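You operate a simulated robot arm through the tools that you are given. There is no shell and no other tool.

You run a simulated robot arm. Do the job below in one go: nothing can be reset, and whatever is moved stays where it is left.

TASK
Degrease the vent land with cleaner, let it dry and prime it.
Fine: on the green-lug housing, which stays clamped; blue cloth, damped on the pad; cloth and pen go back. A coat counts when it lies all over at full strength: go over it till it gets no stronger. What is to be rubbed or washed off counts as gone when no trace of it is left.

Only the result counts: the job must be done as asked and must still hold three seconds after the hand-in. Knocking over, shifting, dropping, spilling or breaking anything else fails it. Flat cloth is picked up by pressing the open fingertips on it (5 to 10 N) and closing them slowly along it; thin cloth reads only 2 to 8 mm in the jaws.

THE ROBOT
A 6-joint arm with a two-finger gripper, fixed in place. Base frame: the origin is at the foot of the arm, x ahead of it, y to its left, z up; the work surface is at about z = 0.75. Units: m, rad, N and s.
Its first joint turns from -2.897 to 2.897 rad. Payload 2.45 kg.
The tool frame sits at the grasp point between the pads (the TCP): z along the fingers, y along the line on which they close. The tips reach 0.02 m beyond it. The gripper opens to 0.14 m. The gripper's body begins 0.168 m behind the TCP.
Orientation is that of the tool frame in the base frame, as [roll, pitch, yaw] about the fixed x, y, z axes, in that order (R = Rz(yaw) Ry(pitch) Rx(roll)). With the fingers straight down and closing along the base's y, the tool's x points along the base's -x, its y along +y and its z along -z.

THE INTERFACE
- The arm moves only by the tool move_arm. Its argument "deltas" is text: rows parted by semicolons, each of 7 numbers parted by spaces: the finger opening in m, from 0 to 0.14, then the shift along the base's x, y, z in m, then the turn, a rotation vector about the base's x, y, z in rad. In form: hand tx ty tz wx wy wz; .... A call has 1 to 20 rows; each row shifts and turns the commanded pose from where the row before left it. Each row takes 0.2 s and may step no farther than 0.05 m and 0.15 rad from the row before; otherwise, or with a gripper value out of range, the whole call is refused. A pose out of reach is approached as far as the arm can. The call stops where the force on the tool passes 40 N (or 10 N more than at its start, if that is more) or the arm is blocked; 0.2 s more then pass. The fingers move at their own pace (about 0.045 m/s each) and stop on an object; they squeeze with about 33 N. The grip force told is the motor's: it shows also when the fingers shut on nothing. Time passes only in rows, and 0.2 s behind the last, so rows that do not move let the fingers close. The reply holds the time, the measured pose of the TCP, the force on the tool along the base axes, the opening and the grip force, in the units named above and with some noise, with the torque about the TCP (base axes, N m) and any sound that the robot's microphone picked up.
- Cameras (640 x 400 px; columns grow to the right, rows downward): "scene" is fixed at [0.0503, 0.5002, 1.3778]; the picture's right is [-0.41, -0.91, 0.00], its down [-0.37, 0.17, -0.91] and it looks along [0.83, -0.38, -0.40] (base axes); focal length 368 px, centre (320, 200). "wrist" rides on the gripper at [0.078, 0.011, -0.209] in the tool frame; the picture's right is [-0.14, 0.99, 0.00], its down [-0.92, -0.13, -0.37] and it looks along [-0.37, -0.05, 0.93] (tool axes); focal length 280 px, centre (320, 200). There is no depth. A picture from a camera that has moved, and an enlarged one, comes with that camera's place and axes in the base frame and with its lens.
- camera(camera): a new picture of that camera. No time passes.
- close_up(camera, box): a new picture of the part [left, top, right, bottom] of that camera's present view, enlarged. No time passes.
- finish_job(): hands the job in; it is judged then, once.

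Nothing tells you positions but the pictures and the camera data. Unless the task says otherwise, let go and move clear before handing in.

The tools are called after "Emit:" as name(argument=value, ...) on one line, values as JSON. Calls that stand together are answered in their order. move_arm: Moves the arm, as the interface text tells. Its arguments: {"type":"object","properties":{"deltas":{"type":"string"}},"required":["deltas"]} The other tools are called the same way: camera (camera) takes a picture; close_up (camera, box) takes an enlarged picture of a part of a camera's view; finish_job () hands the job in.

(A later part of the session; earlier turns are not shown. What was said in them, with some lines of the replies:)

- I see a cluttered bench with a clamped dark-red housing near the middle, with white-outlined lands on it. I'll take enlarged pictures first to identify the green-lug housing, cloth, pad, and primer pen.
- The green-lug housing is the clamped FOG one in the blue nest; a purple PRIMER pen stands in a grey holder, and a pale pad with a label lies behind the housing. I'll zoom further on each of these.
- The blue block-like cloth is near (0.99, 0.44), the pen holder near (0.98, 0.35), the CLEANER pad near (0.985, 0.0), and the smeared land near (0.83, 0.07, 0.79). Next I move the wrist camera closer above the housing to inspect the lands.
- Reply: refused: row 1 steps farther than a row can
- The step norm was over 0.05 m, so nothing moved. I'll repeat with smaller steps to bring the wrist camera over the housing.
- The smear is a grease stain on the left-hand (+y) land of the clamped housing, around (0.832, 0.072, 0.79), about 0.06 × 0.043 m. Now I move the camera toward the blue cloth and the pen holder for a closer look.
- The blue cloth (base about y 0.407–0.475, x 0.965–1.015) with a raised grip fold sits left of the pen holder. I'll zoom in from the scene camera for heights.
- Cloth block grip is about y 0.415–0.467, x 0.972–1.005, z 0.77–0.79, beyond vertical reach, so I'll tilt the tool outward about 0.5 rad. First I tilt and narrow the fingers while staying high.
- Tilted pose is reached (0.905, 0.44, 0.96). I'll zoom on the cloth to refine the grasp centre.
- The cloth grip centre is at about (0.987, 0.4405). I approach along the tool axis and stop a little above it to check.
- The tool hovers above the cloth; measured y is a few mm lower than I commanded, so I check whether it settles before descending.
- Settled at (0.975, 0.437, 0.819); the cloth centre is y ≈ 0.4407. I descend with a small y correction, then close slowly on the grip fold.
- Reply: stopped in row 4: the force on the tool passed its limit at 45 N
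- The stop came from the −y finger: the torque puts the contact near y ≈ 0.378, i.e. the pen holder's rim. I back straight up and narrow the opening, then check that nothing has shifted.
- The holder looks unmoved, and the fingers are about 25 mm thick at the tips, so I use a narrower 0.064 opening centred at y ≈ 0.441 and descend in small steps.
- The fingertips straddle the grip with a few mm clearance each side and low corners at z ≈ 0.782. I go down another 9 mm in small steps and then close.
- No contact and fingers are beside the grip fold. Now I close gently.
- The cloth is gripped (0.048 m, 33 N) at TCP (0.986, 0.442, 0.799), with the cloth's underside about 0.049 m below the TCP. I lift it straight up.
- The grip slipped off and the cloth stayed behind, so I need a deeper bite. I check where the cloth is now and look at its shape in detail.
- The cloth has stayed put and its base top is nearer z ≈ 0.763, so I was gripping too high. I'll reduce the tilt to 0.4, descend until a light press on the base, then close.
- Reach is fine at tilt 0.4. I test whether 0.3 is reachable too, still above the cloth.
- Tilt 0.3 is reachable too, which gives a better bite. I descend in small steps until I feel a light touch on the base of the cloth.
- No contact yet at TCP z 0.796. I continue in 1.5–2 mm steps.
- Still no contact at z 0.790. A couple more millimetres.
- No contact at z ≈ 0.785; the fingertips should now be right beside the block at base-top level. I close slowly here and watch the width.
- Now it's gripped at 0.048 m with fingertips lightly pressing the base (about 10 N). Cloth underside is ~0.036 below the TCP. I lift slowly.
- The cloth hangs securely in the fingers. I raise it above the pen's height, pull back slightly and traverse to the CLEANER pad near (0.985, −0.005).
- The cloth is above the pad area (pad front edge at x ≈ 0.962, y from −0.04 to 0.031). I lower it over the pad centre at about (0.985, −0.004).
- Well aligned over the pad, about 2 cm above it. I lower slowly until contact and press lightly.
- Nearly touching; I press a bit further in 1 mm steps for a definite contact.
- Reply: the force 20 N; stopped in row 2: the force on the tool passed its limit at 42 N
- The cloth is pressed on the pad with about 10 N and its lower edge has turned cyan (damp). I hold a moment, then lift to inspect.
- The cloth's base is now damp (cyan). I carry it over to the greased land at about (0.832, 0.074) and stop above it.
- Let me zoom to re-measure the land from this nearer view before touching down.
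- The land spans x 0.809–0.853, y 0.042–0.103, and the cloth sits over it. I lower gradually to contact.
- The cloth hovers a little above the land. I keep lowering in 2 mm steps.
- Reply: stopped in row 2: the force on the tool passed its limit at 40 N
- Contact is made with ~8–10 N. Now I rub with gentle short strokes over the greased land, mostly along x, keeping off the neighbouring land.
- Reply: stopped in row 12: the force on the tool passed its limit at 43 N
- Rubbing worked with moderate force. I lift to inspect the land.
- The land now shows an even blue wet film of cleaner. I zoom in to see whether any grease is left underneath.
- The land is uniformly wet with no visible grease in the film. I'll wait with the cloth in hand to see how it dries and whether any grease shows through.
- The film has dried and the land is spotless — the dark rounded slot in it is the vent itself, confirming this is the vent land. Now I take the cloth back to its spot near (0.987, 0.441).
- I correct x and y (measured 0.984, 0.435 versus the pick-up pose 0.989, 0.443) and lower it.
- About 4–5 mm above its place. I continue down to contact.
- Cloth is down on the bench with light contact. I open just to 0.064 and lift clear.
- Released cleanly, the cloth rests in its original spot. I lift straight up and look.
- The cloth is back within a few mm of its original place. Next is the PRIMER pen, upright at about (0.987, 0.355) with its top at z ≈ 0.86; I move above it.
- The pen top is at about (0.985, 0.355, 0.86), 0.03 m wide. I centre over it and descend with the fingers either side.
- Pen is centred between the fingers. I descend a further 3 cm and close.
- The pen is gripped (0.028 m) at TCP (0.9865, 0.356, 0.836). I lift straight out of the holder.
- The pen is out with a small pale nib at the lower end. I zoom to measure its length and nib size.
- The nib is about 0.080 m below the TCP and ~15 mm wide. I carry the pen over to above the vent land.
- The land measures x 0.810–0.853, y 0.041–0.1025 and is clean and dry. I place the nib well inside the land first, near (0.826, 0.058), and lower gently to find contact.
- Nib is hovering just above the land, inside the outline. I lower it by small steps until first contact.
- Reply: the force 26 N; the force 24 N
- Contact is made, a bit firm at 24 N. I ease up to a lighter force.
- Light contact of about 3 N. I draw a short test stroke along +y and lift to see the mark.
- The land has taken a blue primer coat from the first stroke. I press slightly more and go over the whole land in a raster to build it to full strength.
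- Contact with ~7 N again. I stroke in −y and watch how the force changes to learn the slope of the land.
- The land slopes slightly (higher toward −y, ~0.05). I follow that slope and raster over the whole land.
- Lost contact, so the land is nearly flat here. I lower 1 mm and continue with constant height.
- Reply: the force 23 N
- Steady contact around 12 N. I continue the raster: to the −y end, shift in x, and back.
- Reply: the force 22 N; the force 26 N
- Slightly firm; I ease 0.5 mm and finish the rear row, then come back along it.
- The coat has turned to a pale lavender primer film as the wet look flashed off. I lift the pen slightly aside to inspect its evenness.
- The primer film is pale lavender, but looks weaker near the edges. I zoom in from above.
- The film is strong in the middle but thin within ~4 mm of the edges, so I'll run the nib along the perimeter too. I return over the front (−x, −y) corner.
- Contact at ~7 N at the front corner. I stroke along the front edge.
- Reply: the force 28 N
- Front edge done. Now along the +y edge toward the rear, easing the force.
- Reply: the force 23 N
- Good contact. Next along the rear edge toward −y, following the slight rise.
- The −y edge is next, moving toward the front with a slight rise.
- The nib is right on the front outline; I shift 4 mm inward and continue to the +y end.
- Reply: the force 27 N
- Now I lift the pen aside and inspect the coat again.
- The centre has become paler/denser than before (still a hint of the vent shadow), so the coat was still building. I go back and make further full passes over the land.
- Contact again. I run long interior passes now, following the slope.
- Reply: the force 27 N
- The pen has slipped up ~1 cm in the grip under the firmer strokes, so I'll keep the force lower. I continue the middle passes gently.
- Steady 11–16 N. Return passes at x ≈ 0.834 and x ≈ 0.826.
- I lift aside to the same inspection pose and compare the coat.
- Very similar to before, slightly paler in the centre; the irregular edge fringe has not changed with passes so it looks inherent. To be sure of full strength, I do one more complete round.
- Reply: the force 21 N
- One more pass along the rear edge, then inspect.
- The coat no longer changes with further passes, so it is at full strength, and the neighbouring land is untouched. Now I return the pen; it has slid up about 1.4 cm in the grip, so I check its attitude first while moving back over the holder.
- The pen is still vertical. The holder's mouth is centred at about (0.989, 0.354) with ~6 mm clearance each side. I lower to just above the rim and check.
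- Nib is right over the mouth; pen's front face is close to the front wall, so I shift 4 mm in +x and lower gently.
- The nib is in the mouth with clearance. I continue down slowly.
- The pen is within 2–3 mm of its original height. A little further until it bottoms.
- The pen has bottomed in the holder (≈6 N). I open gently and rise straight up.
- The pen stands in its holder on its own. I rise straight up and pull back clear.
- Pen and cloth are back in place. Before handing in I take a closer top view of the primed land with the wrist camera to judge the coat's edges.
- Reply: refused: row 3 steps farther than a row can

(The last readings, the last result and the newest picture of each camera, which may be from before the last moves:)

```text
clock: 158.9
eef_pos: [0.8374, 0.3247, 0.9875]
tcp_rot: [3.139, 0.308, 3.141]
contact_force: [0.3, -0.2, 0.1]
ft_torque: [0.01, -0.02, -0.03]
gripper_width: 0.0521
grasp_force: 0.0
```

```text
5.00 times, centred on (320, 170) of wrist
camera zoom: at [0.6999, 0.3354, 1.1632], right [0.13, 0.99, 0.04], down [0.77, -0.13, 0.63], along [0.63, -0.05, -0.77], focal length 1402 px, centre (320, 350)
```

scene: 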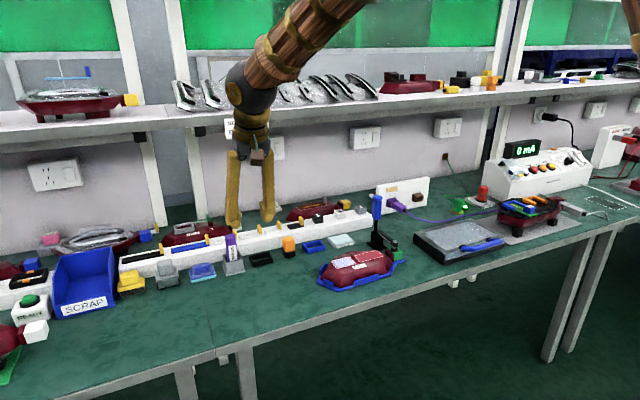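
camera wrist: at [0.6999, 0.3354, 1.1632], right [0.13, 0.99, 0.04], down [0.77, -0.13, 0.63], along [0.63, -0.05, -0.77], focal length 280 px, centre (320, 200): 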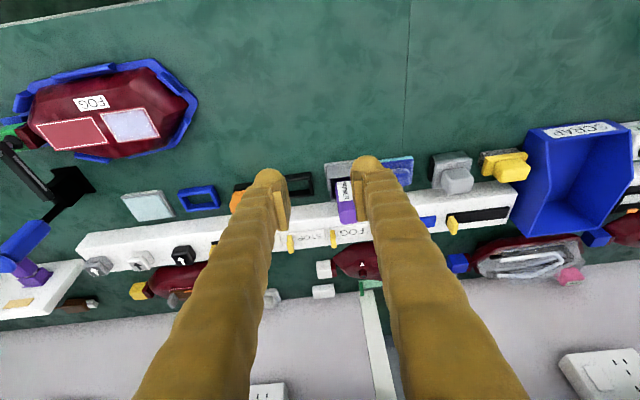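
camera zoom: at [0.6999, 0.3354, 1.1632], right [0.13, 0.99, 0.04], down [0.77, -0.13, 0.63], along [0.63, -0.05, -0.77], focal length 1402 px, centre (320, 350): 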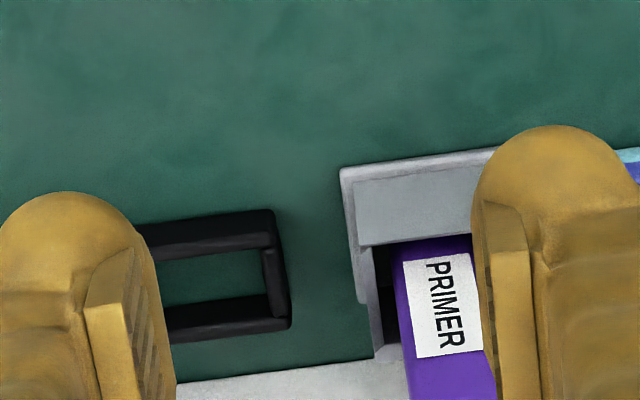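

A step was too large; I repeat with smaller steps.

Emit:
move_arm(deltas="0.08 -0.015 -0.04 0 0 0 0; 0.1 -0.015 -0.04 0 0 0 0; 0.14 -0.015 -0.04 -0.01 0 0 0; 0.14 -0.01 -0.04 -0.015 0 0 0; 0.14 -0.01 -0.04 -0.015 0 0 0; 0.14 0 -0.04 -0.02 0 0 0; 0.14 0 -0.005 -0.015 0 0 0; 0.14 0 0 0 0 0 0; 0.14 0 0 0 0 0 0")

Emit:
camera(camera="wrist")

Emit:
close_up(camera="wrist", box=[270, 140, 370, 220])

```text
clock: 160.9
eef_pos: [0.7761, 0.0792, 0.9158]
tcp_rot: [3.139, 0.308, 3.14]
contact_force: [-0.6, 0.1, 0.3]
ft_torque: [-0.02, 0.0, 0.01]
gripper_width: 0.1401
grasp_force: 0.0
```

```text
taken
camera wrist: at [0.6381, 0.0891, 1.0903], right [0.13, 0.99, 0.04], down [0.77, -0.13, 0.63], along [0.63, -0.05, -0.77], focal length 280 px, centre (320, 200)
```

wrist: 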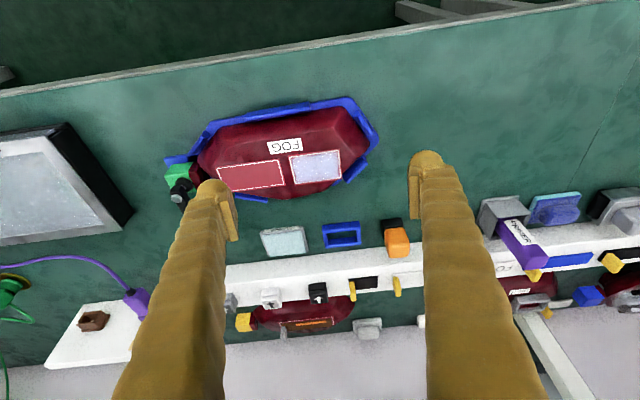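

```text
5.00 times, centred on (320, 180) of wrist
camera zoom: at [0.6381, 0.0891, 1.0903], right [0.13, 0.99, 0.04], down [0.77, -0.13, 0.63], along [0.63, -0.05, -0.77], focal length 1402 px, centre (320, 300)
```

zoom: 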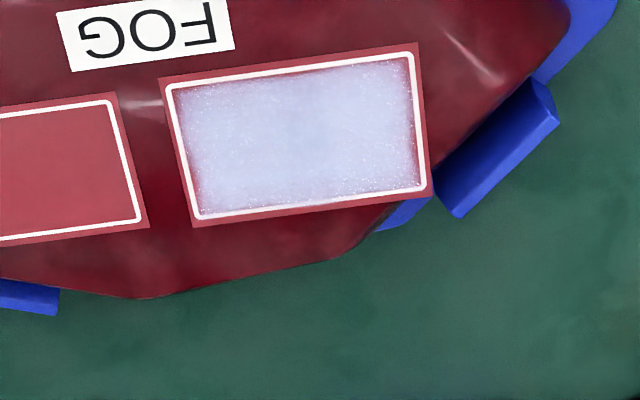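

Emit:
close_up(camera="wrist", box=[285, 145, 320, 190])

Emit:
close_up(camera="wrist", box=[312, 145, 347, 190])

Emit:
close_up(camera="wrist", box=[260, 310, 360, 345])

```text
8.89 times, centred on (302, 168) of wrist
camera zoom: at [0.6381, 0.0891, 1.0903], right [0.13, 0.99, 0.04], down [0.77, -0.13, 0.63], along [0.63, -0.05, -0.77], focal length 2492 px, centre (476, 489)
```

zoom: 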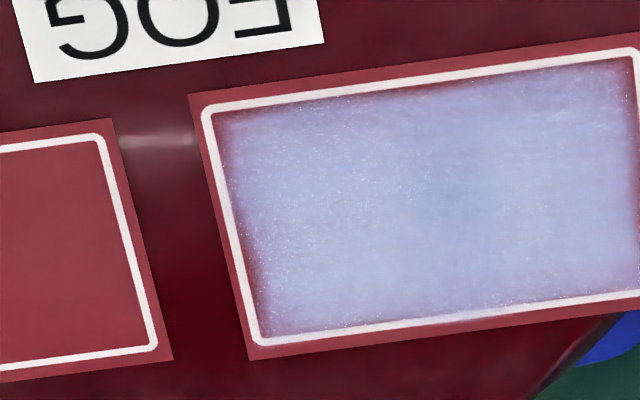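

```text
8.89 times, centred on (330, 168) of wrist
camera zoom: at [0.6381, 0.0891, 1.0903], right [0.13, 0.99, 0.04], down [0.77, -0.13, 0.63], along [0.63, -0.05, -0.77], focal length 2492 px, centre (236, 489)
```

zoom: 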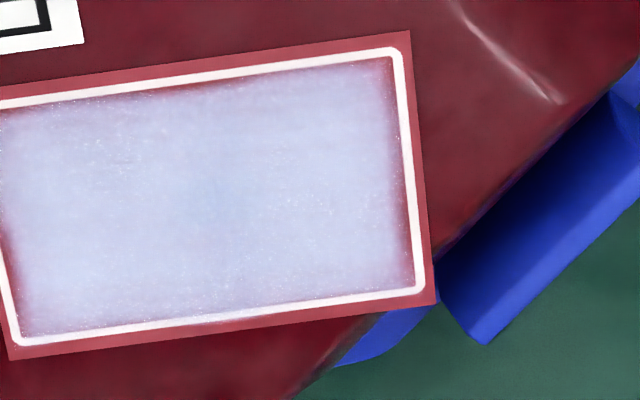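

```text
6.40 times, centred on (310, 328) of wrist
camera zoom: at [0.6381, 0.0891, 1.0903], right [0.13, 0.99, 0.04], down [0.77, -0.13, 0.63], along [0.63, -0.05, -0.77], focal length 1794 px, centre (384, -616)
```

zoom: 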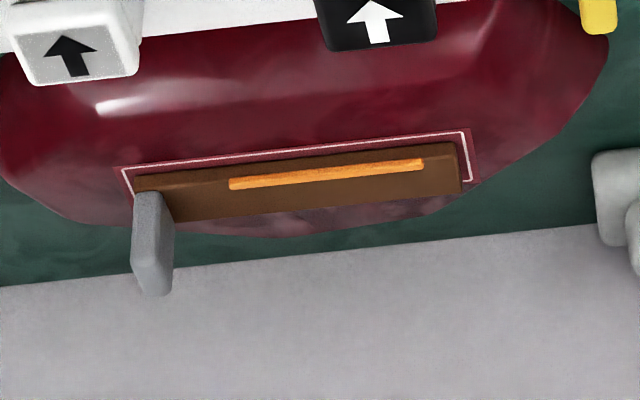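

The vent land is clean, dried and evenly coated, with no further change over the last rounds of strokes. The housing is still clamped, and the cloth and pen are back in place. The hand is empty and clear, so I hand in.

Emit:
finish_job()

```text
The job is handed in.
```

I degreased the vent land on the green-lug housing, let it dry and primed it. I've handed the job in, and no verdict has come back yet.

- **Degreasing:** I damped the blue cloth on the CLEANER pad and rubbed the land. The wet film had dried about five seconds later. No trace of grease was left and the vent slot was clearly visible.
- **Priming:** I went over the land four times with the PRIMER pen, including along the edges. The coat stopped getting stronger in the last two rounds. A thin reddish fringe remains at the edges in the pictures. It didn't change even where I ran the nib along it, so I judged it to be how the coat looks rather than a gap.
- **Cloth and pen:** The pen is back in its holder as it was. The cloth is about 3 mm from its original spot.
- **Things touched:** A finger pressed the pen holder's rim during my first approach to the cloth (about 45 N). Pictures afterwards showed the holder hadn't moved. The housing is still clamped, and the land beside it was not primed.
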